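You operate a simulated robot arm through the tools that you are given. There is no shell and no other tool.

You are at the controls of a simulated two-armed robot. One attempt, no reset.

TASK
Stock the glove box with the pack of gloves from the trolley.
Fine: roll the trolley over to the crates first; brake off to roll and on again before you unload; shut the clear flap. Where these are worked on the way, their far stop is far enough and under half their travel is too little: clear flap.

Only the result counts: the job must be done as asked and must still hold three seconds after the hand-in. Knocking over, shifting, dropping, spilling or breaking anything else fails it.

THE ROBOT
Two 7-joint arms with two-finger parallel grippers on one trunk, on a base that drives. Base frame: it is fixed to the floor where the robot stands at the start and does not move with it; the origin is under the middle of the robot, x ahead of it, y to its left, z up. Lengths are in m, angles in degrees, forces in N, time in s.
The left shoulder is at the start at [0.07, 0.177, 1.02], the right one opposite. With the tool pointing down near the work surface each hand reaches from about 0.28 to 0.72 m from the robot's upright axis, wherever it stands, measured 20 degrees to its own side. Places, roughly: bracket clasp [3.1, 2.5, 0.9]; clear flap [2.8, 2.5, 1.1]; glove box [2.8, 2.6, 1]; pack of gloves [1.5, 2.5, 0.75]; red brake lever [1.8, 2.4, 0.9]; trolley [1.5, 2.6, 0.5]. Payload 3.43 kg a hand.
Tool frame (each hand has its own): the origin (TCP) lies between the finger pads and is the grasp point; the fingertips stand 0.03 m ahead of it; z points along the fingers, y is the line along which they close. Largest opening 0.094 m; finger width 0.028, thickness 0.01; the body of the gripper, 0.05 by 0.096 m, starts 0.055 m behind the TCP.
Orientation is told as [roll, pitch, yaw] about the base's x, y, z axes, in that order, counted from this pose: with the fingers straight down and closing along the base's y, the tool's x points along the base's -x, its y along +y and its z along -z.

THE INTERFACE
- The arms move only by the tool send_rows. It takes "left_targets", "right_targets" or both (then of equal length, played together; a hand with none holds still); each is text: rows parted by semicolons, each of 6 numbers parted by spaces: the shift along the base's x, y, z in units of 500 mm (1.0 is 500 mm), then the turn, a rotation vector about the base's x, y, z in units of 180 degrees (1.0 is 180 degrees). In form: x y z wx wy wz; .... A call has 1 to 20 rows; each row is the pose to reach, as a shift and turn from the pose commanded when the call began. "left_grip" and "right_grip" are, for a hand that has rows, the gripper command, from -1 (fully open) to 1 (shut), values between in proportion, set as the call begins (left out, the last holds). A call with a number of a shift or a turn outside -1 to 1 is refused whole. Rows are played at 5 a second. More than 0.05 m and 8.6 degrees between two rows, or a gripper value outside its range, and nothing of the call is played. A pose out of reach is approached as far as the arm can. The call stops where the force on the tool passes 70 N (or 10 N more than at its start, if that is more) or the arm is blocked; 0.2 s more then pass. The fingers move at their own pace (about 0.153 m/s each) and stop on an object; they squeeze with about 32 N. The grip force told is the motor's: it shows also when the fingers shut on nothing. Time passes only in rows, and 0.2 s behind the last, so rows that repeat a pose let the fingers close. It gives the time, the measured TCP pose, the force on the tool (base axes), the opening and the grip force at its end, in the units of the frame above (readings bear some noise), with the torque about the TCP (base axes, N m) and any sound that the robot's microphone picked up.
- Cameras (640 x 400 px; columns grow to the right, rows downward): "scene" is now at [0.1379, 0.0047, 1.3406]; the picture's right is [0.00, -1.00, 0.00], its down [-0.59, -0.00, -0.80] and it looks along [0.80, 0.00, -0.59] (base axes); focal length 271 px, centre (320, 200). "left" rides on the left gripper at [0.076, -0.014, -0.102] in its tool frame; the picture's right is [0.18, 0.98, 0.00], its down [-0.75, 0.14, -0.64] and it looks along [-0.63, 0.12, 0.77] (tool axes); focal length 243 px, centre (320, 200). "right" rides on the right gripper at [0.076, 0.014, -0.102] in its tool frame; the picture's right is [-0.18, 0.98, 0.00], its down [-0.75, -0.14, -0.64] and it looks along [-0.63, -0.12, 0.77] (tool axes); focal length 243 px, centre (320, 200). There is no depth. A picture from a camera that has moved, and an enlarged one, comes with that camera's place and axes in the base frame and with its lens. The place of the scene camera against the robot may be out by one fixed shift of up to 0.012 m in any direction.
- snapshot(camera): a new picture of that camera. It takes no simulated time.
- slide_trunk(by): slides the trunk up (or, below 0, down) by that many m; the arms and the scene camera ride with it, the base frame stays. It gives what a move gives, with no picture.
- base_move(legs): drives the robot by 1 to 6 legs, each [ahead, turn to the left] in m and degrees, along the robot's own axes; the way and the turn of a leg run together, so that a leg with both is an arc; at most 1.5 m and 180 degrees a leg. The arms and the cameras ride along, it lands a little off, and it stops where it bumps. It gives what a move gives.
- aim_head(pan, tilt): turns the head with the scene camera to pan (to the left, within 86 degrees either way) and tilt (down, from -29 to 69), counted from straight ahead of the robot. It gives what a move gives.
- zoom(camera, box): a new picture of the part [left, top, right, bottom] of that camera's present view, enlarged. It takes no simulated time.
- finish_job(): hands the job in; it is judged then, once.

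Places have to be worked out from the pictures, the camera data and where the tool is seen. Open the grippers and draw the arms clear of the work before you hand the job in, unless the task says otherwise.

The tools are called as a command line: name --argument value ..., lists and objects as JSON in quotes. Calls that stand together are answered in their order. send_rows: Moves the arms, as the interface text tells. Its arguments: {"type":"object","properties":{"left_targets":{"type":"string"},"left_grip":{"type":"number"},"right_targets":{"type":"string"},"right_grip":{"type":"number"}},"required":[]} The other tools are called the same way: slide_trunk (by) slides the trunk up or down; base_move (legs) drives the base; aim_head (pan, tilt) turns the head that bears the scene camera; snapshot (camera) takes a picture; zoom (camera, box) takes an enlarged picture of a part of a camera's view; finish_job () hands the job in.

At the start:

```text
time: 0.0
left_ee_pos: [0.5552, 0.1897, 1.1216]
left_tool_rot: [0.0, -0.1, 0.0]
left_contact_force: [0.3, 1.0, -0.4]
left_ft_torque: [-0.01, 0.01, 0.02]
left_finger_gap: 0.094
left_finger_force: 0.0
right_ee_pos: [0.3848, -0.1778, 1.1339]
right_tool_rot: [0.1, 0.1, 0.1]
right_contact_force: [0.7, 0.8, 0.6]
right_ft_torque: [0.02, -0.02, -0.01]
right_finger_gap: 0.0939
right_finger_force: 0.1
trunk travel left (down, up): [-0.6, 0.24]
robot x, y, heading: [-0.0006, 0.0008, 0.0]
head pan, tilt: [0.1, 36.4]
```

scene: 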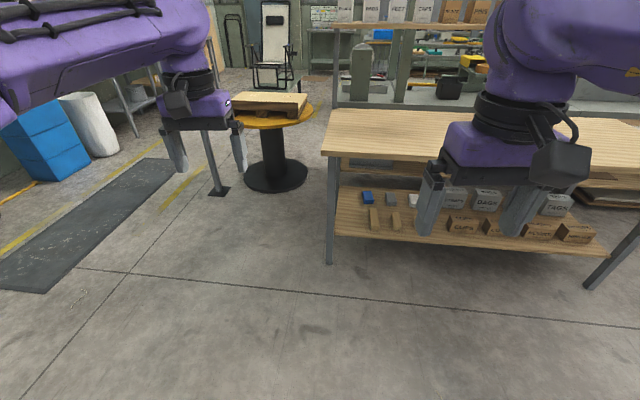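
right: 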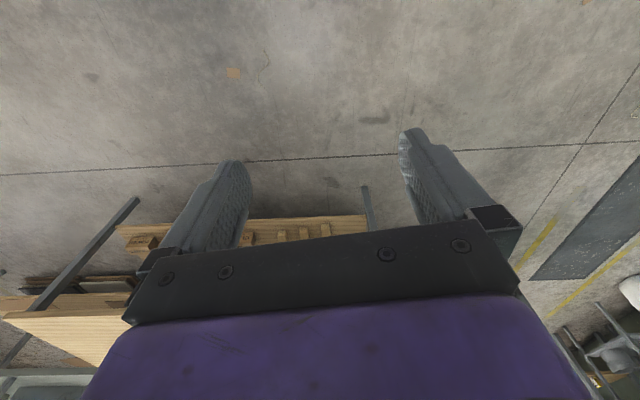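
left: 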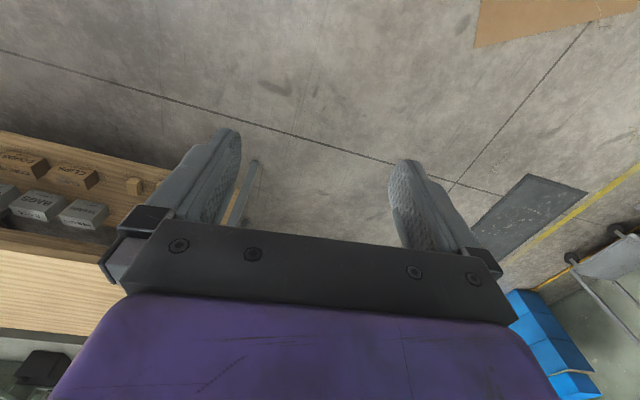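

The picture shows a bench ahead; the trolley should be ahead-left around [1.5, 2.6]. I turn the head that way to look.

aim_head --pan 58 --tilt 15

snapshot --camera "scene"

```text
time: 1.3
left_ee_pos: [0.5561, 0.1885, 1.1214]
left_tool_rot: [0.0, 0.0, 0.0]
left_contact_force: [0.3, -0.6, -0.7]
left_ft_torque: [-0.02, 0.0, -0.03]
left_finger_gap: 0.0938
left_finger_force: 0.2
right_ee_pos: [0.384, -0.1769, 1.1326]
right_tool_rot: [0.1, -0.1, 0.0]
right_contact_force: [0.2, 0.1, 0.7]
right_ft_torque: [-0.03, 0.03, -0.01]
right_finger_gap: 0.0941
right_finger_force: 0.1
trunk travel left (down, up): [-0.6, 0.24]
robot x, y, heading: [0.0005, -0.0022, 0.1]
head pan, tilt: [58.0, 15.0]
```

```text
taken
camera scene: at [0.1003, 0.0838, 1.3747], right [0.85, -0.53, 0.0], down [-0.14, -0.22, -0.97], along [0.51, 0.82, -0.26], focal length 271 px, centre (320, 200)
```

scene: 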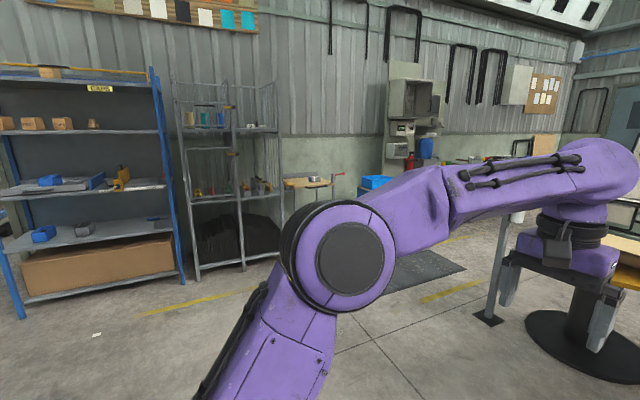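

The trolley with its red lever seems to be at pixel (310,180), the glove-box panel around (410,140). I zoom in on both.

zoom --camera "scene" --box '[260, 60, 460, 200]'

zoom --camera "scene" --box '[270, 130, 370, 200]'

```text
2.86 times, centred on (360, 130) of scene
camera zoom: at [0.1003, 0.0838, 1.3747], right [0.85, -0.53, 0.0], down [-0.14, -0.22, -0.97], along [0.51, 0.82, -0.26], focal length 773 px, centre (206, 400)
```

zoom: 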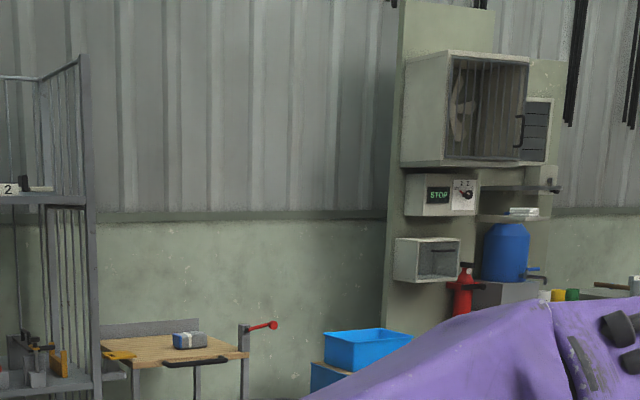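

```text
5.71 times, centred on (320, 165) of scene
camera zoom: at [0.1003, 0.0838, 1.3747], right [0.85, -0.53, 0.0], down [-0.14, -0.22, -0.97], along [0.51, 0.82, -0.26], focal length 1547 px, centre (320, 400)
```

zoom: 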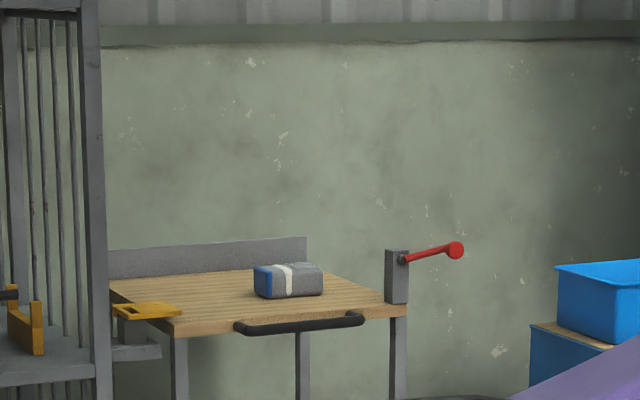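

The trolley has a wood top, back lip, a black handle on its near side and a red lever on a post at its right corner; the glove box is a small grey box on the wall panel with blue crates under it. I turn left and drive nearer for a better look.

base_move --legs '[[0, 60], [0.9, 0]]'

aim_head --pan 0 --tilt 25

snapshot --camera "scene"

```text
time: 8.7
left_ee_pos: [0.5225, 1.3663, 1.1217]
left_tool_rot: [0.1, 0.0, 61.9]
left_contact_force: [-1.2, 0.0, -1.1]
left_ft_torque: [-0.02, -0.05, 0.03]
left_finger_gap: 0.0942
left_finger_force: 0.0
right_ee_pos: [0.7652, 1.0424, 1.1322]
right_tool_rot: [0.1, 0.0, 61.8]
right_contact_force: [-0.7, -0.9, 0.0]
right_ft_torque: [-0.01, -0.02, 0.0]
right_finger_gap: 0.0939
right_finger_force: 0.2
trunk travel left (down, up): [-0.6, 0.24]
robot x, y, heading: [0.4255, 0.7879, 61.8]
head pan, tilt: [58.0, 15.0]
```

```text
time: 9.9
left_ee_pos: [0.5222, 1.3665, 1.1206]
left_tool_rot: [-0.1, -0.1, 61.8]
left_contact_force: [-0.4, 0.0, -0.7]
left_ft_torque: [0.01, -0.01, -0.01]
left_finger_gap: 0.0937
left_finger_force: 0.1
right_ee_pos: [0.7653, 1.0418, 1.1336]
right_tool_rot: [0.1, 0.1, 61.9]
right_contact_force: [-0.1, -0.3, -0.2]
right_ft_torque: [0.01, -0.01, -0.03]
right_finger_gap: 0.0942
right_finger_force: 0.1
trunk travel left (down, up): [-0.6, 0.24]
robot x, y, heading: [0.4261, 0.7864, 61.8]
head pan, tilt: [0.0, 25.0]
```

```text
taken
camera scene: at [0.4938, 0.9172, 1.3585], right [0.88, -0.47, 0.0], down [-0.2, -0.37, -0.91], along [0.43, 0.8, -0.42], focal length 271 px, centre (320, 200)
```

scene: 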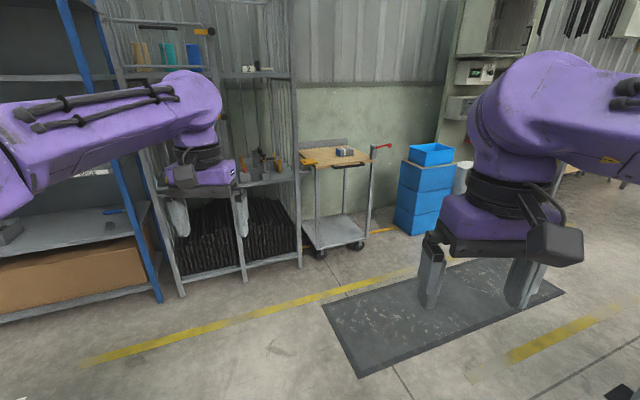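

The trolley stands by the rack with blue crates to its right. I zoom in on trolley, crates and glove box.

zoom --camera "scene" --box '[285, 120, 445, 270]'

zoom --camera "scene" --box '[430, 40, 510, 130]'

```text
2.67 times, centred on (365, 195) of scene
camera zoom: at [0.4938, 0.9172, 1.3585], right [0.88, -0.47, 0.0], down [-0.2, -0.37, -0.91], along [0.43, 0.8, -0.42], focal length 722 px, centre (200, 213)
```

zoom: 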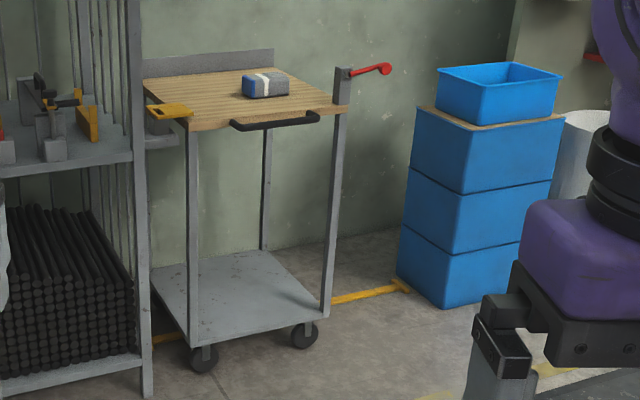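

```text
4.44 times, centred on (470, 85) of scene
camera zoom: at [0.4938, 0.9172, 1.3585], right [0.88, -0.47, 0.0], down [-0.2, -0.37, -0.91], along [0.43, 0.8, -0.42], focal length 1203 px, centre (-347, 711)
```

zoom: 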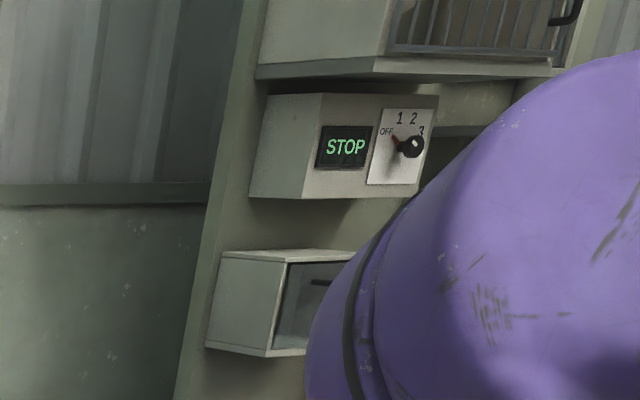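

The trolley rides on a yellow floor rail with an end stop by the crates (rail end about x=2.23), and the glove box is right of the crates. I drive to stand before the trolley facing +y.

base_move --legs '[[0, -23.4], [1.25, 0], [0, 51.6]]'

aim_head --pan 0 --tilt 35

snapshot --camera "scene"

```text
time: 19.6
left_ee_pos: [1.1411, 2.0965, 1.1215]
left_tool_rot: [0.1, 0.1, 92.4]
left_contact_force: [0.4, -0.1, 0.6]
left_ft_torque: [-0.02, -0.01, 0.05]
left_finger_gap: 0.0941
left_finger_force: 0.2
right_ee_pos: [1.5165, 1.9439, 1.1331]
right_tool_rot: [0.1, 0.0, 92.6]
right_contact_force: [-0.3, 0.4, 0.8]
right_ft_torque: [0.02, 0.0, 0.01]
right_finger_gap: 0.094
right_finger_force: 0.0
trunk travel left (down, up): [-0.6, 0.24]
robot x, y, heading: [1.3524, 1.5464, 92.4]
head pan, tilt: [0.0, 25.0]
```

```text
time: 20.3
left_ee_pos: [1.1428, 2.0974, 1.1212]
left_tool_rot: [0.0, 0.0, 92.4]
left_contact_force: [0.1, 0.3, -0.6]
left_ft_torque: [-0.01, 0.0, 0.0]
left_finger_gap: 0.0939
left_finger_force: 0.1
right_ee_pos: [1.5149, 1.9423, 1.1329]
right_tool_rot: [0.1, 0.0, 92.5]
right_contact_force: [-0.8, -0.3, -0.1]
right_ft_torque: [-0.01, 0.03, 0.01]
right_finger_gap: 0.0943
right_finger_force: 0.0
trunk travel left (down, up): [-0.6, 0.24]
robot x, y, heading: [1.3536, 1.5494, 92.1]
head pan, tilt: [0.0, 35.0]
```

```text
taken
camera scene: at [1.3488, 1.6936, 1.3428], right [1.0, 0.04, 0.0], down [0.02, -0.57, -0.82], along [-0.03, 0.82, -0.57], focal length 271 px, centre (320, 200)
```

scene: 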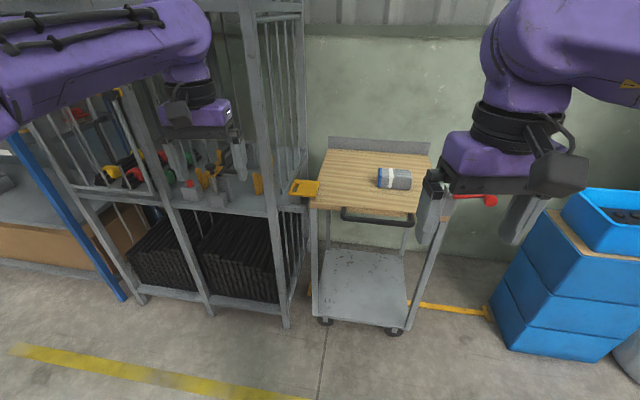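

The trolley is straight ahead. I zoom on it and pan right to view the glove box.

zoom --camera "scene" --box '[280, 125, 520, 275]'

aim_head --pan -52 --tilt 15

snapshot --camera "scene"

```text
2.67 times, centred on (400, 200) of scene
camera zoom: at [1.3488, 1.6936, 1.3428], right [1.0, 0.04, 0.0], down [0.02, -0.57, -0.82], along [-0.03, 0.82, -0.57], focal length 722 px, centre (107, 200)
```

zoom: 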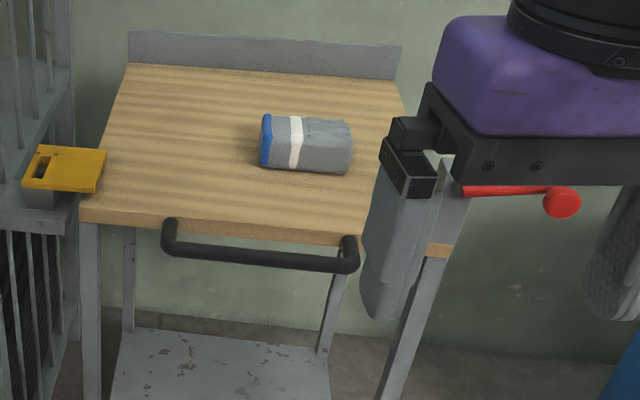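

```text
time: 21.5
left_ee_pos: [1.1414, 2.0984, 1.1206]
left_tool_rot: [0.0, 0.1, 92.4]
left_contact_force: [0.4, 0.1, 0.3]
left_ft_torque: [-0.02, -0.01, 0.0]
left_finger_gap: 0.094
left_finger_force: 0.1
right_ee_pos: [1.5166, 1.944, 1.1325]
right_tool_rot: [0.2, 0.0, 92.5]
right_contact_force: [0.1, 0.5, 0.7]
right_ft_torque: [0.04, 0.04, 0.01]
right_finger_gap: 0.0938
right_finger_force: 0.1
trunk travel left (down, up): [-0.6, 0.24]
robot x, y, heading: [1.3521, 1.5486, 92.6]
head pan, tilt: [-52.0, 15.0]
```

```text
taken
camera scene: at [1.4237, 1.6663, 1.3747], right [0.65, -0.76, 0.0], down [-0.2, -0.17, -0.97], along [0.73, 0.63, -0.26], focal length 271 px, centre (320, 200)
```

scene: 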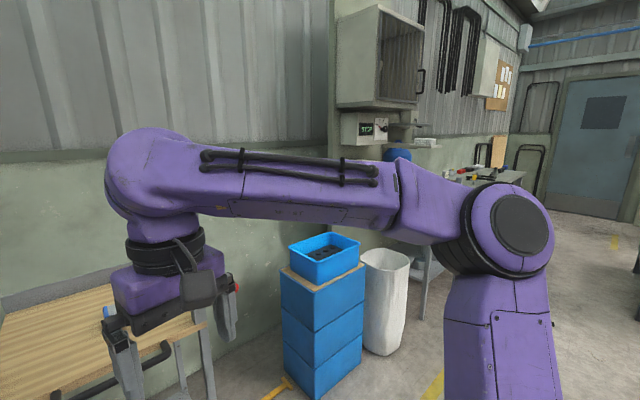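

The right arm hides the glove box for now. I move the base to about (1.65, 1.77), still facing +y, to work the brake lever, and then look again.

base_move --legs '[[0, -55], [0.36, 0], [0, 52.5]]'

send_rows --right_targets "0.08 -0.02 0 0 0 0;0.16 -0.04 0 0 0 0;0.24 -0.06 0 0 0 0;0.32 -0.08 0 0 0 0;0.4 -0.1 0 0 0 0"

aim_head --pan 0 --tilt 40

snapshot --camera "scene"

snapshot --camera "right"

```text
time: 28.7
left_ee_pos: [1.4481, 2.3228, 1.121]
left_tool_rot: [0.0, 0.0, 90.7]
left_contact_force: [-0.2, -0.3, 0.7]
left_ft_torque: [0.01, -0.02, -0.02]
left_finger_gap: 0.0942
left_finger_force: 0.1
right_ee_pos: [1.8185, 2.1582, 1.134]
right_tool_rot: [0.1, -0.1, 90.9]
right_contact_force: [-0.3, -0.3, 0.5]
right_ft_torque: [0.01, 0.0, 0.03]
right_finger_gap: 0.0939
right_finger_force: 0.1
trunk travel left (down, up): [-0.6, 0.24]
robot x, y, heading: [1.6477, 1.7709, 91.0]
head pan, tilt: [-52.0, 15.0]
```

```text
time: 29.9
left_ee_pos: [1.4491, 2.3237, 1.1214]
left_tool_rot: [0.0, 0.0, 90.8]
left_contact_force: [0.3, 0.6, -0.4]
left_ft_torque: [-0.01, 0.03, -0.01]
left_finger_gap: 0.094
left_finger_force: 0.1
right_ee_pos: [2.0014, 2.1347, 1.1207]
right_tool_rot: [0.2, 0.1, 90.9]
right_contact_force: [-1.0, 0.2, 0.5]
right_ft_torque: [-0.01, -0.01, 0.0]
right_finger_gap: 0.0941
right_finger_force: 0.0
right hand out of reach, approached as far as the arm can: row 5
trunk travel left (down, up): [-0.6, 0.24]
robot x, y, heading: [1.6447, 1.7724, 90.8]
head pan, tilt: [-52.0, 15.0]
```

```text
time: 31.1
left_ee_pos: [1.4488, 2.3228, 1.1215]
left_tool_rot: [0.0, 0.0, 90.9]
left_contact_force: [-0.1, 0.4, -0.5]
left_ft_torque: [0.0, 0.0, 0.04]
left_finger_gap: 0.0937
left_finger_force: 0.1
right_ee_pos: [1.9996, 2.1349, 1.1209]
right_tool_rot: [0.1, -0.1, 90.9]
right_contact_force: [-0.9, 0.2, 1.1]
right_ft_torque: [0.01, 0.01, 0.0]
right_finger_gap: 0.094
right_finger_force: 0.0
trunk travel left (down, up): [-0.6, 0.24]
robot x, y, heading: [1.6451, 1.7686, 90.6]
head pan, tilt: [0.0, 40.0]
```

```text
taken
camera scene: at [1.6448, 1.9103, 1.3353], right [1.0, 0.01, 0.0], down [0.01, -0.64, -0.77], along [-0.01, 0.77, -0.64], focal length 271 px, centre (320, 200)
```

scene: 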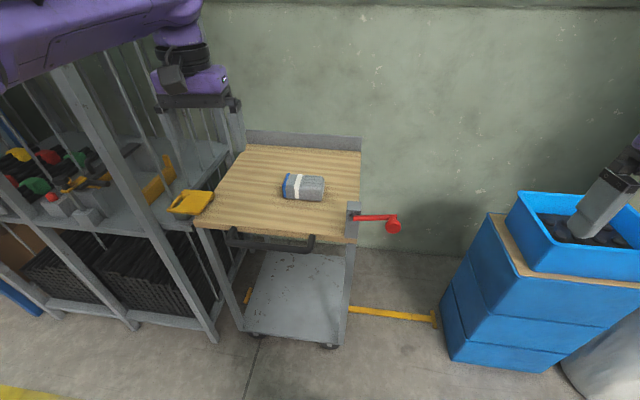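

```text
taken
camera right: at [1.988, 2.0575, 1.2242], right [-0.99, 0.17, 0.0], down [0.13, 0.76, 0.64], along [0.11, 0.63, -0.77], focal length 243 px, centre (320, 200)
```

right: 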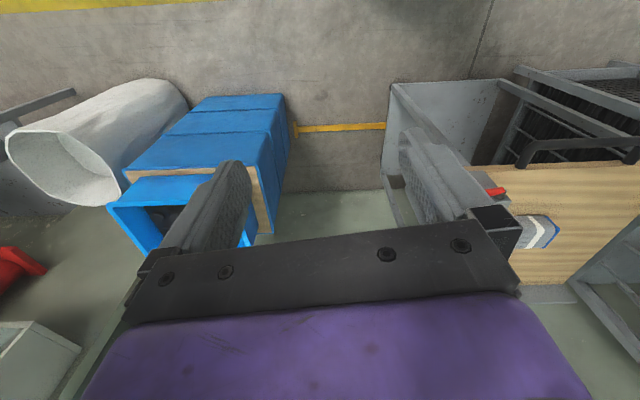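

Now the lever is in clear view. I zoom in on it and on the trolley top.

zoom --camera "scene" --box '[330, 180, 430, 250]'

zoom --camera "scene" --box '[160, 120, 420, 280]'

```text
5.71 times, centred on (380, 215) of scene
camera zoom: at [1.6448, 1.9103, 1.3353], right [1.0, 0.01, 0.0], down [0.01, -0.64, -0.77], along [-0.01, 0.77, -0.64], focal length 1547 px, centre (-23, 114)
```

zoom: 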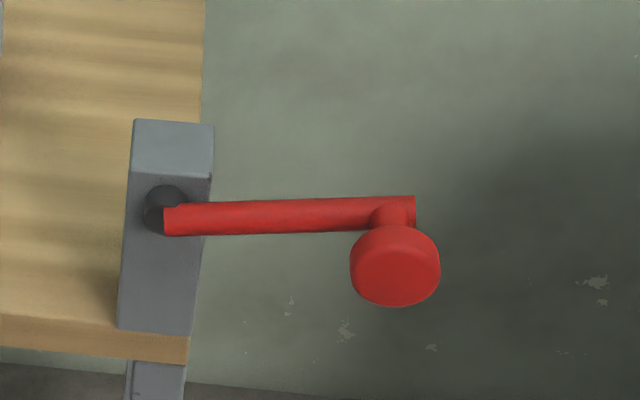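

```text
2.46 times, centred on (290, 200) of scene
camera zoom: at [1.6448, 1.9103, 1.3353], right [1.0, 0.01, 0.0], down [0.01, -0.64, -0.77], along [-0.01, 0.77, -0.64], focal length 666 px, centre (394, 200)
```

zoom: 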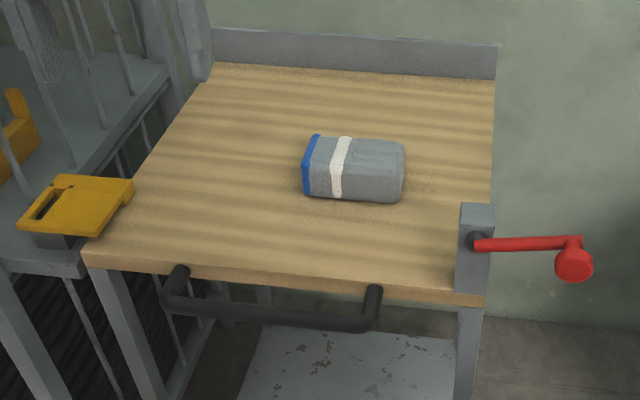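

The lever pivots about y on the post's front face: pivot near (1.716, 2.37, 0.90), knob near (1.80, 2.326, 0.914) sticking out towards me, arm roughly level. I back off 0.15 m so the right hand can point forward, then turn the right tool to point along +y.

base_move --legs '[[-0.15, 0]]'

send_rows --right_targets "-0.03 0.02 -0.02 0.0417 0 0;-0.06 0.04 -0.04 0.0833 0 0;-0.09 0.06 -0.06 0.125 0 0;-0.12 0.08 -0.08 0.1667 0 0;-0.15 0.1 -0.1 0.2083 0 0;-0.18 0.12 -0.12 0.25 0 0;-0.21 0.14 -0.14 0.2917 0 0;-0.24 0.16 -0.16 0.3333 0 0;-0.27 0.18 -0.18 0.375 0 0;-0.3 0.2 -0.2 0.4167 0 0;-0.32 0.22 -0.22 0.4583 0 0;-0.34 0.24 -0.24 0.5 0 0"

snapshot --camera "scene"

snapshot --camera "right"

```text
time: 32.5
left_ee_pos: [1.452, 2.1739, 1.1219]
left_tool_rot: [0.0, 0.0, 90.9]
left_contact_force: [0.5, -0.1, -0.4]
left_ft_torque: [-0.05, -0.01, 0.01]
left_finger_gap: 0.094
left_finger_force: 0.0
right_ee_pos: [2.0032, 1.9859, 1.1215]
right_tool_rot: [0.0, -0.1, 91.0]
right_contact_force: [-0.6, -0.5, -0.2]
right_ft_torque: [0.0, -0.01, 0.01]
right_finger_gap: 0.0939
right_finger_force: 0.1
trunk travel left (down, up): [-0.6, 0.24]
robot x, y, heading: [1.6479, 1.624, 91.0]
head pan, tilt: [0.0, 40.0]
```

```text
time: 35.1
left_ee_pos: [1.45, 2.1739, 1.1206]
left_tool_rot: [0.0, 0.0, 90.8]
left_contact_force: [0.2, 0.4, -0.2]
left_ft_torque: [-0.03, -0.03, 0.01]
left_finger_gap: 0.0939
left_finger_force: 0.0
right_ee_pos: [1.8256, 2.1302, 0.9965]
right_tool_rot: [-94.5, -89.0, -175.4]
right_contact_force: [-0.6, -0.3, 0.3]
right_ft_torque: [-0.01, -0.02, 0.01]
right_finger_gap: 0.0943
right_finger_force: 0.0
right hand out of reach, approached as far as the arm can: row 8, 9, 10, 11, 12
trunk travel left (down, up): [-0.6, 0.24]
robot x, y, heading: [1.6493, 1.6219, 90.8]
head pan, tilt: [0.0, 40.0]
```

```text
taken
camera scene: at [1.6465, 1.7622, 1.3351], right [1.0, 0.02, 0.0], down [0.01, -0.64, -0.77], along [-0.01, 0.77, -0.64], focal length 271 px, centre (320, 200)
```

scene: 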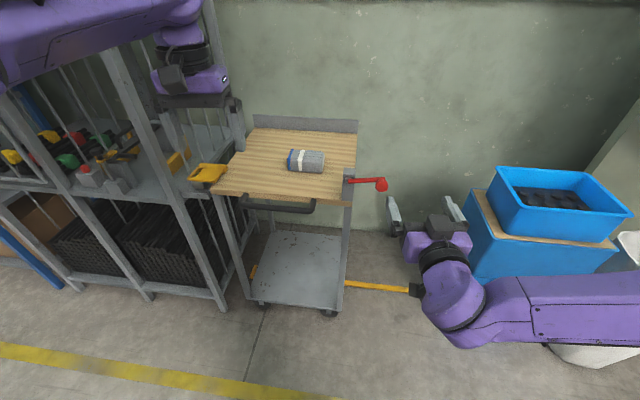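

```text
taken
camera right: at [1.8124, 2.0273, 0.921], right [-0.99, 0.0, 0.17], down [0.13, -0.64, 0.76], along [0.11, 0.77, 0.63], focal length 243 px, centre (320, 200)
```

right: 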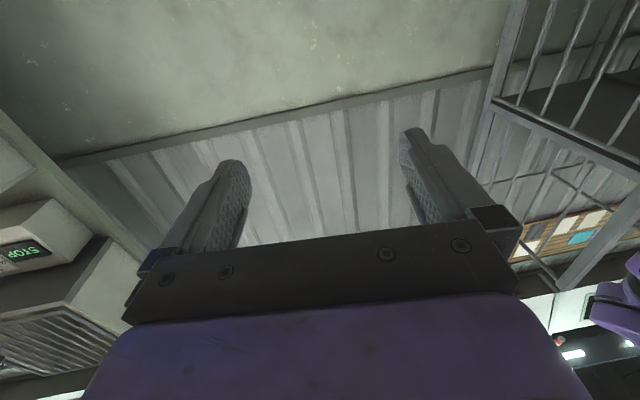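

The right tool now points along +y at (1.826, 2.130, 0.997). I roll it 90° about y so that the fingers close vertically, ready to take the knob from above and below.

send_rows --right_targets "0 0 0 0 0.045 0;0 0 0 0 0.09 0;0 0 0 0 0.135 0;0 0 0 0 0.18 0;0 0 0 0 0.225 0;0 0 0 0 0.27 0;0 0 0 0 0.315 0;0 0 0 0 0.36 0;0 0 0 0 0.405 0;0 0 0 0 0.45 0;0 0 0 0 0.5 0"

snapshot --camera "scene"

snapshot --camera "right"

```text
refused: row 11 steps farther than a row can; nothing moved
```

```text
taken
camera scene: at [1.6465, 1.7622, 1.3351], right [1.0, 0.02, 0.0], down [0.01, -0.64, -0.77], along [-0.01, 0.77, -0.64], focal length 271 px, centre (320, 200)
```

scene: 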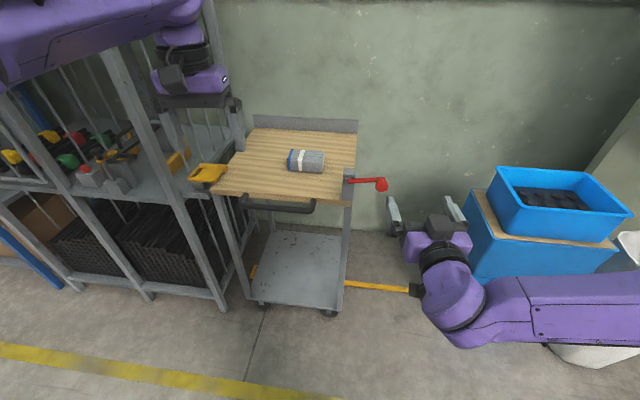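

```text
taken
camera right: at [1.8124, 2.0273, 0.921], right [-0.99, 0.0, 0.17], down [0.13, -0.64, 0.76], along [0.11, 0.77, 0.63], focal length 243 px, centre (320, 200)
```

right: 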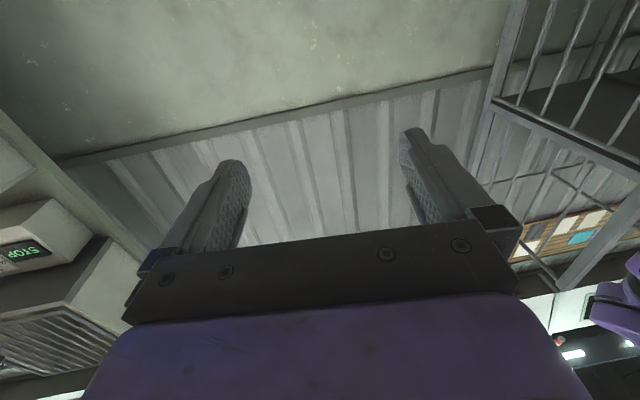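

The last step was too big and the call was refused; I resend it with even steps.

send_rows --right_targets "0 0 0 0 0.042 0;0 0 0 0 0.084 0;0 0 0 0 0.126 0;0 0 0 0 0.168 0;0 0 0 0 0.21 0;0 0 0 0 0.252 0;0 0 0 0 0.294 0;0 0 0 0 0.336 0;0 0 0 0 0.378 0;0 0 0 0 0.42 0;0 0 0 0 0.462 0;0 0 0 0 0.5 0"

snapshot --camera "scene"

snapshot --camera "right"

```text
time: 37.7
left_ee_pos: [1.4484, 2.1744, 1.1216]
left_tool_rot: [0.1, 0.0, 90.9]
left_contact_force: [0.2, 0.1, 0.2]
left_ft_torque: [0.01, -0.01, 0.02]
left_finger_gap: 0.0939
left_finger_force: 0.1
right_ee_pos: [1.8218, 2.129, 1.007]
right_tool_rot: [88.6, -1.1, 0.4]
right_contact_force: [0.3, 0.4, -0.5]
right_ft_torque: [0.01, 0.02, -0.01]
right_finger_gap: 0.0939
right_finger_force: 0.1
right hand out of reach, approached as far as the arm can: row 11, 12
trunk travel left (down, up): [-0.6, 0.24]
robot x, y, heading: [1.6479, 1.6229, 90.7]
head pan, tilt: [0.0, 40.0]
```

```text
taken
camera scene: at [1.6462, 1.7616, 1.3352], right [1.0, 0.02, 0.0], down [0.01, -0.64, -0.77], along [-0.01, 0.77, -0.64], focal length 271 px, centre (320, 200)
```

scene: 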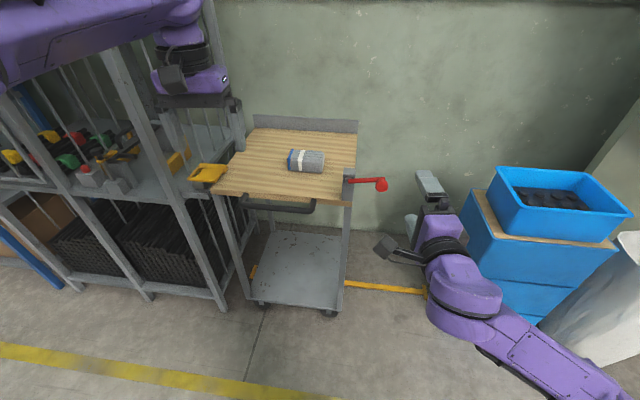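

```text
taken
camera right: at [1.7459, 2.0268, 1.0232], right [0.16, 0.02, 0.99], down [0.76, -0.64, -0.11], along [0.63, 0.77, -0.12], focal length 243 px, centre (320, 200)
```

right: 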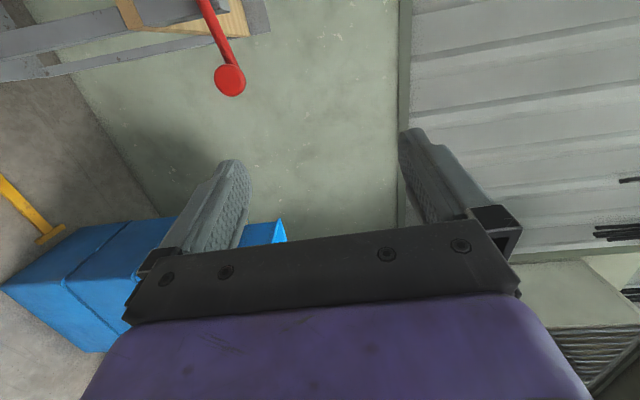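

The wrist view puts the knob at about (1.80, 2.326, 0.905), agreeing with the scene camera. I lower the open gripper to that height and advance onto the knob.

send_rows --right_targets "-0.02 0 -0.07 0 0 0;-0.04 0 -0.14 0 0 0;-0.044 0 -0.204 0 0 0;-0.044 0.07 -0.204 0 0 0;-0.044 0.14 -0.204 0 0 0;-0.044 0.21 -0.204 0 0 0;-0.044 0.26 -0.204 0 0 0" --right_grip -1

snapshot --camera "right"

snapshot --camera "scene"

```text
time: 39.3
left_ee_pos: [1.4512, 2.1743, 1.1219]
left_tool_rot: [0.1, 0.0, 90.8]
left_contact_force: [0.4, 0.2, 0.6]
left_ft_torque: [0.0, 0.01, -0.02]
left_finger_gap: 0.0939
left_finger_force: 0.1
right_ee_pos: [1.8208, 2.2512, 0.9941]
right_tool_rot: [86.6, -1.4, 0.8]
right_contact_force: [0.7, -0.3, 1.1]
right_ft_torque: [0.0, -0.04, 0.0]
right_finger_gap: 0.0939
right_finger_force: 0.0
right hand out of reach, approached as far as the arm can: row 1, 2, 3, 4, 5, 6, 7
trunk travel left (down, up): [-0.6, 0.24]
robot x, y, heading: [1.6482, 1.6236, 91.1]
head pan, tilt: [0.0, 40.0]
```

```text
taken
camera right: at [1.7456, 2.1487, 1.0132], right [0.16, 0.06, 0.99], down [0.77, -0.64, -0.08], along [0.62, 0.77, -0.15], focal length 243 px, centre (320, 200)
```

right: 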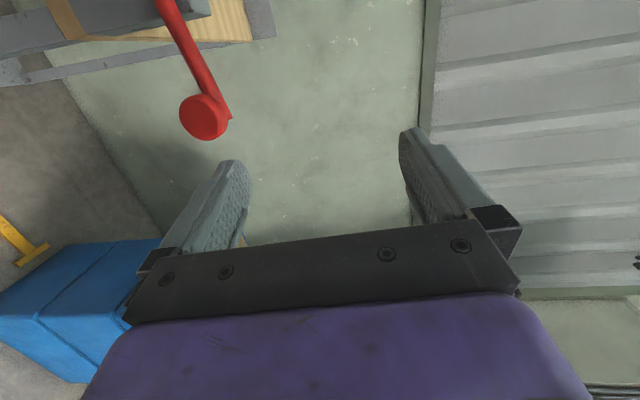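

```text
taken
camera scene: at [1.6466, 1.7615, 1.3352], right [1.0, 0.02, 0.0], down [0.01, -0.64, -0.77], along [-0.01, 0.77, -0.64], focal length 271 px, centre (320, 200)
```

scene: 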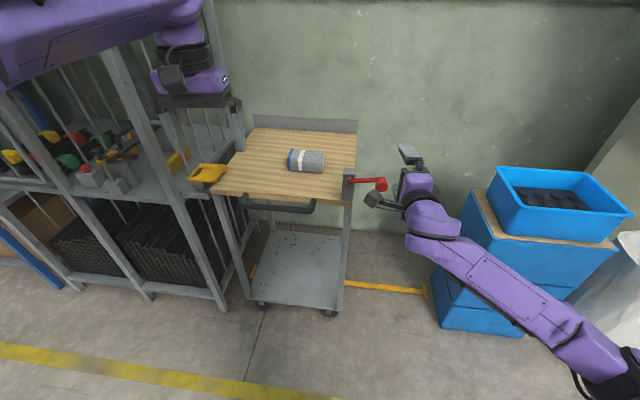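

The arm stopped at z≈0.994 (joint limit), so I lower the trunk by 0.09 m to bring the hand to knob height.

slide_trunk --by -0.1

snapshot --camera "right"

```text
time: 40.6
left_ee_pos: [1.4505, 2.1735, 1.0211]
left_tool_rot: [0.0, 0.0, 90.9]
left_contact_force: [0.0, -0.6, 0.0]
left_ft_torque: [0.0, 0.03, 0.01]
left_finger_gap: 0.0942
left_finger_force: 0.0
right_ee_pos: [1.8205, 2.2503, 0.8952]
right_tool_rot: [86.6, -1.3, 0.8]
right_contact_force: [0.1, -0.3, -0.3]
right_ft_torque: [-0.01, -0.02, 0.02]
right_finger_gap: 0.0941
right_finger_force: 0.0
trunk travel left (down, up): [-0.5, 0.34]
robot x, y, heading: [1.6471, 1.6216, 90.8]
head pan, tilt: [0.0, 40.0]
```

```text
taken
camera right: at [1.7456, 2.1481, 0.9133], right [0.16, 0.06, 0.99], down [0.77, -0.64, -0.09], along [0.62, 0.77, -0.15], focal length 243 px, centre (320, 200)
```

right: 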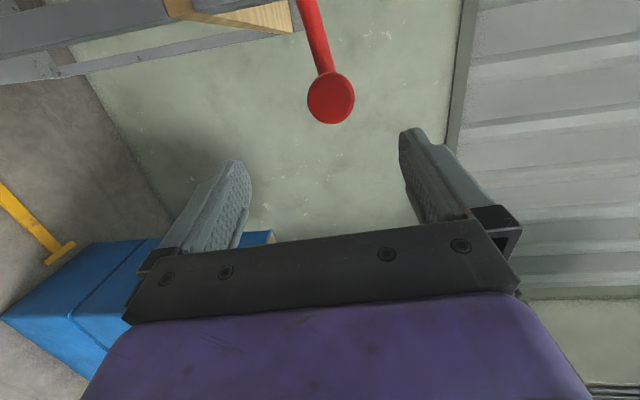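

Knob reads at (1.796, 2.322, 0.902). I advance to it with the open gripper.

send_rows --right_targets "-0.024 0.02 0.006 0 0 0;-0.048 0.06 0.012 0 0 0;-0.048 0.1 0.014 0 0 0;-0.048 0.14 0.014 0 0 0"

snapshot --camera "right"

snapshot --camera "scene"

```text
time: 41.6
left_ee_pos: [1.45, 2.1746, 1.0211]
left_tool_rot: [0.1, 0.0, 91.0]
left_contact_force: [0.7, 0.8, 0.0]
left_ft_torque: [-0.02, -0.01, 0.01]
left_finger_gap: 0.0939
left_finger_force: 0.2
right_ee_pos: [1.7982, 2.3206, 0.903]
right_tool_rot: [86.2, -1.3, 1.0]
right_contact_force: [0.7, 0.0, 0.0]
right_ft_torque: [-0.02, 0.01, 0.0]
right_finger_gap: 0.094
right_finger_force: 0.1
trunk travel left (down, up): [-0.5, 0.34]
robot x, y, heading: [1.6484, 1.624, 90.9]
head pan, tilt: [0.0, 40.0]
```

```text
taken
camera right: at [1.7228, 2.2195, 0.9225], right [0.16, 0.07, 0.98], down [0.77, -0.64, -0.08], along [0.62, 0.77, -0.15], focal length 243 px, centre (320, 200)
```

right: 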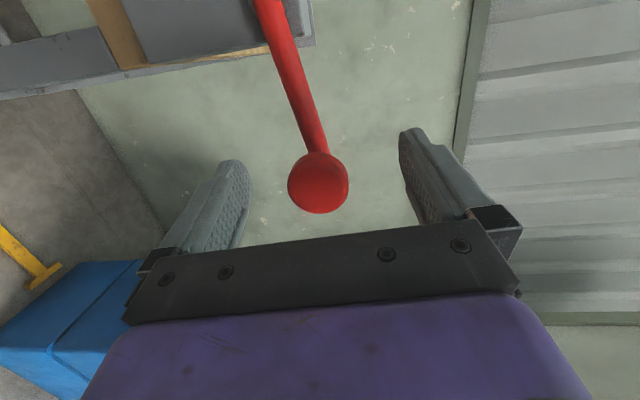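

```text
taken
camera scene: at [1.6464, 1.7618, 1.2351], right [1.0, 0.02, 0.0], down [0.01, -0.64, -0.77], along [-0.01, 0.77, -0.64], focal length 271 px, centre (320, 200)
```

scene: 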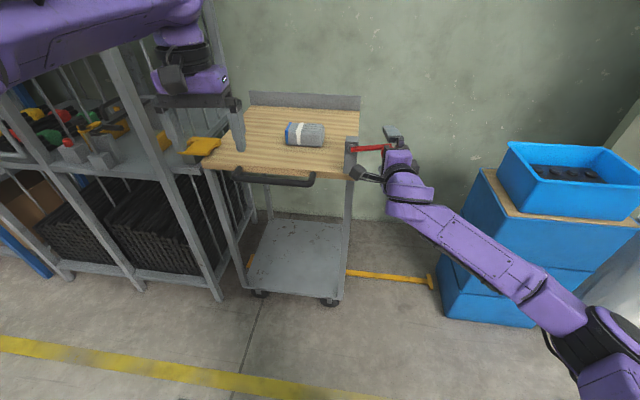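

The knob sits between the pads. I close the gripper on it.

send_rows --right_targets "0 0.008 0 0 0 0;0 0.008 0 0 0 0;0 0.008 0 0 0 0;0 0.008 0 0 0 0" --right_grip 1

zoom --camera "scene" --box '[330, 110, 450, 190]'

```text
time: 42.6
left_ee_pos: [1.4511, 2.1721, 1.0211]
left_tool_rot: [0.0, -0.1, 90.9]
left_contact_force: [-0.7, -0.4, -0.2]
left_ft_torque: [0.02, -0.02, -0.01]
left_finger_gap: 0.094
left_finger_force: 0.1
right_ee_pos: [1.7981, 2.3241, 0.9033]
right_tool_rot: [86.1, -1.5, 1.1]
right_contact_force: [0.8, -7.0, -2.8]
right_ft_torque: [-0.24, -0.12, -0.19]
right_finger_gap: 0.0327
right_finger_force: 44.7
trunk travel left (down, up): [-0.5, 0.34]
robot x, y, heading: [1.6486, 1.6236, 91.0]
head pan, tilt: [0.0, 40.0]
```

```text
5.00 times, centred on (390, 150) of scene
camera zoom: at [1.647, 1.7606, 1.2353], right [1.0, 0.02, 0.0], down [0.01, -0.64, -0.77], along [-0.01, 0.77, -0.64], focal length 1353 px, centre (-30, 450)
```

zoom: 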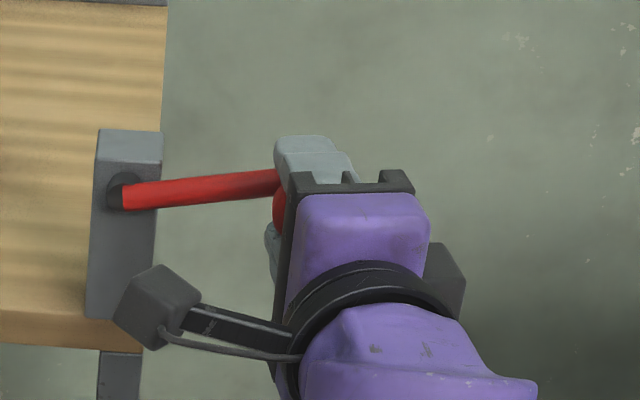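

The knob is gripped (gap 0.033) and the arm is level with the pivot at (1.714, 0.90), radius about 0.084. I test which way it turns, first a small upward arc.

send_rows --right_targets "0 0 0.0119 0 -0.0222 0;-0.0016 0 0.0237 0 -0.0444 0;-0.0037 0 0.0353 0 -0.0667 0;-0.0066 0 0.0469 0 -0.0889 0"

zoom --camera "scene" --box '[330, 110, 450, 190]'

```text
time: 43.6
left_ee_pos: [1.4498, 2.1752, 1.0208]
left_tool_rot: [-0.1, 0.0, 91.0]
left_contact_force: [0.4, -0.2, -1.6]
left_ft_torque: [0.0, -0.02, -0.02]
left_finger_gap: 0.0939
left_finger_force: 0.1
right_ee_pos: [1.7917, 2.3265, 0.924]
right_tool_rot: [86.3, -17.4, 1.1]
right_contact_force: [-7.3, 2.9, 1.9]
right_ft_torque: [-0.26, 0.48, 0.55]
right_finger_gap: 0.033
right_finger_force: 45.3
trunk travel left (down, up): [-0.5, 0.34]
robot x, y, heading: [1.6482, 1.6236, 90.9]
head pan, tilt: [0.0, 40.0]
```

```text
5.00 times, centred on (390, 150) of scene
camera zoom: at [1.6452, 1.762, 1.2351], right [1.0, 0.02, 0.0], down [0.01, -0.64, -0.77], along [-0.01, 0.77, -0.64], focal length 1353 px, centre (-30, 450)
```

zoom: 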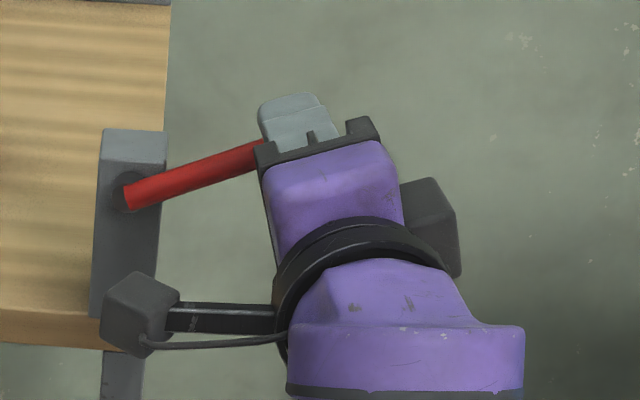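

The lever turns upward easily. I continue the arc up to about 48° and check the forces.

send_rows --right_targets "-0.0036 0 0.011 0 -0.0222 0;-0.0079 0 0.0218 0 -0.0444 0;-0.013 0 0.0322 0 -0.0667 0;-0.0188 0 0.0422 0 -0.0889 0;-0.0253 0 0.0518 0 -0.1111 0;-0.0324 0 0.061 0 -0.1333 0;-0.0402 0 0.0695 0 -0.1556 0;-0.0485 0 0.0776 0 -0.1778 0"

snapshot --camera "scene"

```text
time: 45.5
left_ee_pos: [1.4494, 2.1779, 1.0186]
left_tool_rot: [0.0, 0.2, 90.9]
left_contact_force: [-0.1, 0.0, -0.3]
left_ft_torque: [0.0, 0.01, 0.03]
left_finger_gap: 0.0939
left_finger_force: 0.1
right_ee_pos: [1.7688, 2.3283, 0.959]
right_tool_rot: [85.2, -49.4, 1.5]
right_contact_force: [-4.7, 10.5, -11.1]
right_ft_torque: [-0.7, 0.01, 0.46]
right_finger_gap: 0.0326
right_finger_force: 45.3
trunk travel left (down, up): [-0.5, 0.34]
robot x, y, heading: [1.6458, 1.6203, 91.1]
head pan, tilt: [0.0, 40.0]
```

```text
taken
camera scene: at [1.646, 1.7657, 1.2346], right [1.0, 0.02, 0.0], down [0.01, -0.65, -0.76], along [-0.01, 0.76, -0.65], focal length 271 px, centre (320, 200)
```

scene: 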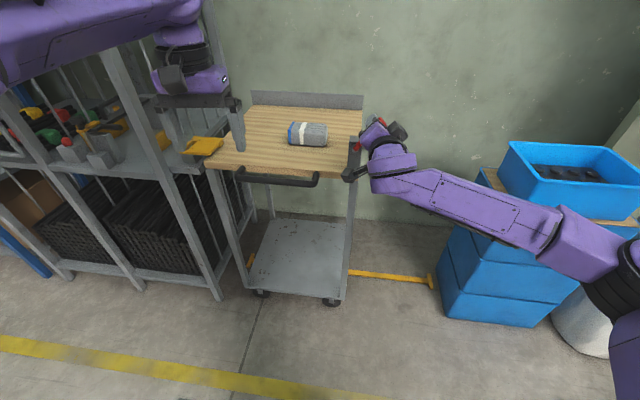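

The lever keeps rising (about 46° now) with small forces. I continue the arc.

send_rows --right_targets "-0.0088 0 0.0074 0 -0.0222 0;-0.0182 0 0.0142 0 -0.0444 0;-0.028 0 0.0204 0 -0.0667 0;-0.0382 0 0.0258 0 -0.0889 0;-0.0488 0 0.0306 0 -0.1111 0;-0.0598 0 0.0346 0 -0.1333 0;-0.071 0 0.0378 0 -0.1556 0;-0.0822 0 0.0402 0 -0.1778 0"

zoom --camera "scene" --box '[310, 90, 450, 190]'

snapshot --camera "right"

```text
time: 47.2
left_ee_pos: [1.45, 2.1814, 1.0157]
left_tool_rot: [0.0, 0.4, 90.9]
left_contact_force: [-0.7, -0.3, 0.0]
left_ft_torque: [-0.01, 0.04, -0.03]
left_finger_gap: 0.0942
left_finger_force: 0.1
right_ee_pos: [1.7298, 2.3319, 0.9747]
right_tool_rot: [76.3, -81.3, 10.3]
right_contact_force: [-1.0, 21.4, -26.4]
right_ft_torque: [-0.7, 0.2, 0.05]
right_finger_gap: 0.0328
right_finger_force: 45.5
trunk travel left (down, up): [-0.5, 0.34]
robot x, y, heading: [1.646, 1.6182, 90.9]
head pan, tilt: [0.0, 40.0]
```

```text
4.00 times, centred on (380, 140) of scene
camera zoom: at [1.6469, 1.7706, 1.2339], right [1.0, 0.02, 0.0], down [0.01, -0.65, -0.76], along [-0.01, 0.76, -0.65], focal length 1083 px, centre (80, 440)
```

zoom: 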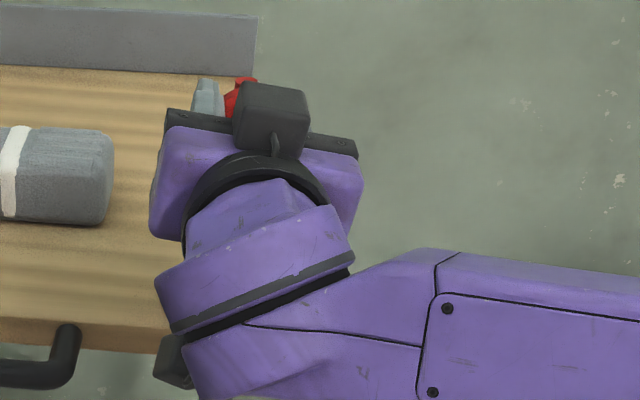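

```text
taken
camera right: at [1.6971, 2.229, 0.906], right [-0.94, 0.07, 0.33], down [0.22, -0.63, 0.75], along [0.25, 0.77, 0.58], focal length 243 px, centre (320, 200)
```

right: 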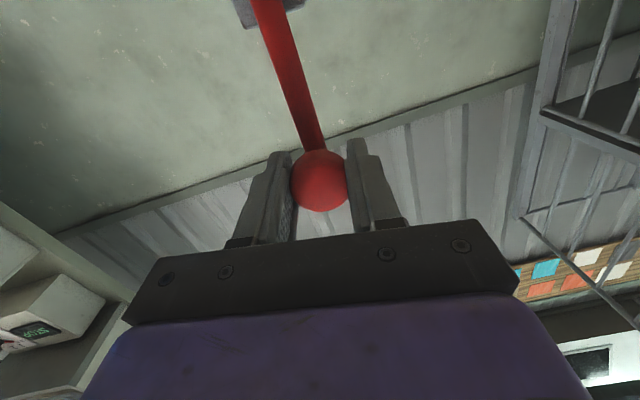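

The lever is at about 78° and still moving; force shows my radius was a bit large (true ≈0.077). I correct the height and continue past the vertical slowly to find the stop.

send_rows --right_targets "-0.006 0.004 -0.012 0 0 0;-0.014 0.008 -0.0168 0 0 0;-0.022 0.008 -0.0168 0 0 0;-0.0308 0.008 -0.0168 0 0 0;-0.04 0.008 -0.0168 0 0 0"

snapshot --camera "right"

```text
time: 48.5
left_ee_pos: [1.452, 2.179, 1.0199]
left_tool_rot: [0.2, 0.1, 90.9]
left_contact_force: [-0.1, 1.4, 0.3]
left_ft_torque: [-0.01, -0.02, 0.01]
left_finger_gap: 0.0941
left_finger_force: 0.2
right_ee_pos: [1.711, 2.3335, 0.9751]
right_tool_rot: [82.4, -81.1, 3.9]
right_contact_force: [12.4, 36.8, 16.4]
right_ft_torque: [0.12, -0.08, 0.01]
right_finger_gap: 0.0328
right_finger_force: 45.1
trunk travel left (down, up): [-0.5, 0.34]
robot x, y, heading: [1.6461, 1.6228, 90.7]
head pan, tilt: [0.0, 40.0]
```

```text
taken
camera right: at [1.6799, 2.2317, 0.9052], right [-0.94, 0.07, 0.33], down [0.21, -0.64, 0.74], along [0.26, 0.76, 0.59], focal length 243 px, centre (320, 200)
```

right: 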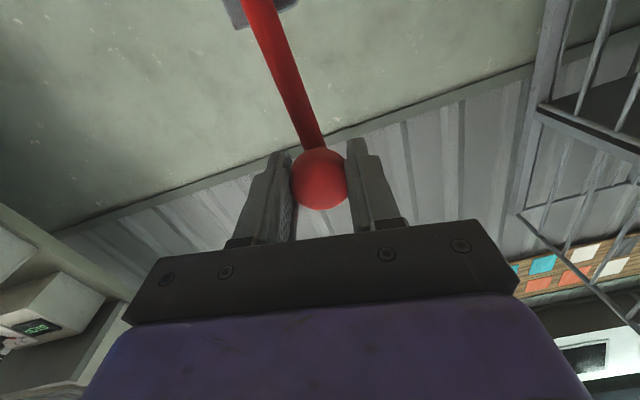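

The knob is at x=1.711, about 90° (lever upright), with 12 N resisting. I push a little further to see whether this is the stop.

send_rows --right_targets "-0.006 0.01 -0.008 0 0 0;-0.012 0.016 -0.012 0 0 0;-0.018 0.016 -0.012 0 0 0;-0.024 0.016 -0.012 0 0 0"

```text
time: 49.5
left_ee_pos: [1.4588, 2.1675, 1.0255]
left_tool_rot: [0.6, -0.5, 90.8]
left_contact_force: [-0.7, -0.1, -0.3]
left_ft_torque: [-0.01, -0.03, -0.03]
left_finger_gap: 0.0942
left_finger_force: 0.1
right_ee_pos: [1.7115, 2.3329, 0.9752]
right_tool_rot: [85.4, -80.9, 0.5]
right_contact_force: [47.7, -11.5, 22.6]
right_ft_torque: [0.11, -0.51, -0.38]
right_finger_gap: 0.0327
right_finger_force: 45.0
trunk travel left (down, up): [-0.5, 0.34]
robot x, y, heading: [1.6487, 1.6174, 90.5]
head pan, tilt: [0.0, 40.0]
```

Fx rose to 48 N with no motion: the stop is at the upright position. I relax the push, open the gripper and withdraw towards me.

send_rows --right_targets "0.012 -0.006 0.006 0 0 0;0.024 -0.006 0.006 0 0 0;0.024 -0.006 0.006 0 0 0"

send_rows --right_targets "0 0 0 0 0 0;0 0 0 0 0 0;0 0 0 0 0 0;0 -0.06 0 0 0 0;0 -0.14 0 0 0 0;0 -0.22 0 0 0 0;0 -0.28 0 0 0 0" --right_grip -1

snapshot --camera "scene"

snapshot --camera "right"

```text
time: 50.2
left_ee_pos: [1.4533, 2.1721, 1.0223]
left_tool_rot: [0.2, -0.2, 90.9]
left_contact_force: [-0.4, -0.1, 0.7]
left_ft_torque: [-0.03, 0.01, 0.0]
left_finger_gap: 0.0939
left_finger_force: 0.0
right_ee_pos: [1.7116, 2.3336, 0.9745]
right_tool_rot: [83.0, -81.1, 3.6]
right_contact_force: [19.9, 7.0, 17.9]
right_ft_torque: [0.84, 0.1, 0.1]
right_finger_gap: 0.033
right_finger_force: 45.0
trunk travel left (down, up): [-0.5, 0.34]
robot x, y, heading: [1.6479, 1.6209, 90.8]
head pan, tilt: [0.0, 40.0]
```

```text
time: 51.9
left_ee_pos: [1.4496, 2.1743, 1.0215]
left_tool_rot: [0.0, -0.1, 90.9]
left_contact_force: [0.0, 0.6, 0.6]
left_ft_torque: [0.01, -0.01, -0.01]
left_finger_gap: 0.0941
left_finger_force: 0.1
right_ee_pos: [1.7086, 2.1927, 0.9709]
right_tool_rot: [81.2, -81.3, 5.4]
right_contact_force: [0.6, -0.6, 0.5]
right_ft_torque: [0.0, -0.01, 0.0]
right_finger_gap: 0.0941
right_finger_force: 0.1
trunk travel left (down, up): [-0.5, 0.34]
robot x, y, heading: [1.6518, 1.6228, 91.0]
head pan, tilt: [0.0, 40.0]
```

```text
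taken
camera scene: at [1.6467, 1.7606, 1.2353], right [1.0, 0.02, 0.0], down [0.01, -0.64, -0.77], along [-0.01, 0.77, -0.64], focal length 271 px, centre (320, 200)
```

scene: 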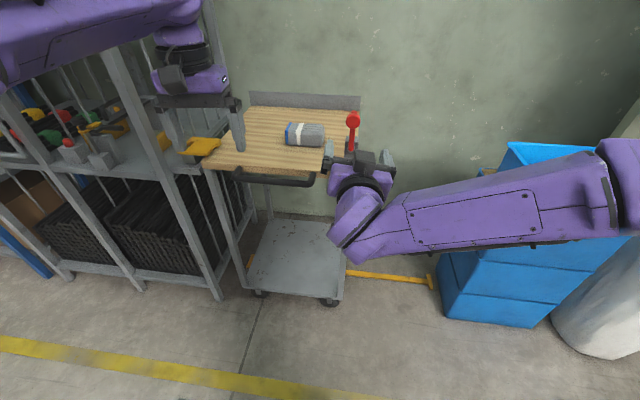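

```text
taken
camera right: at [1.6767, 2.0905, 0.9007], right [-0.94, 0.06, 0.33], down [0.22, -0.64, 0.74], along [0.26, 0.77, 0.59], focal length 243 px, centre (320, 200)
```

right: 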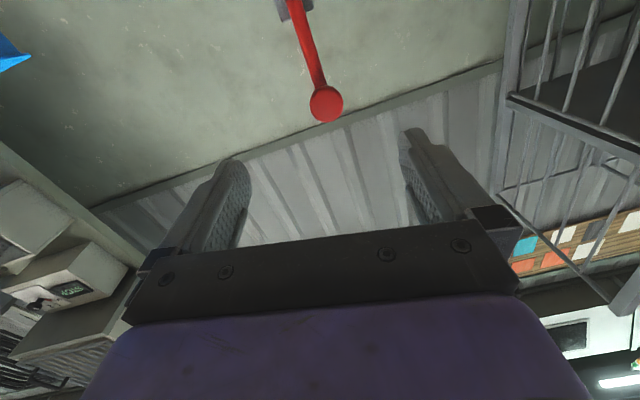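

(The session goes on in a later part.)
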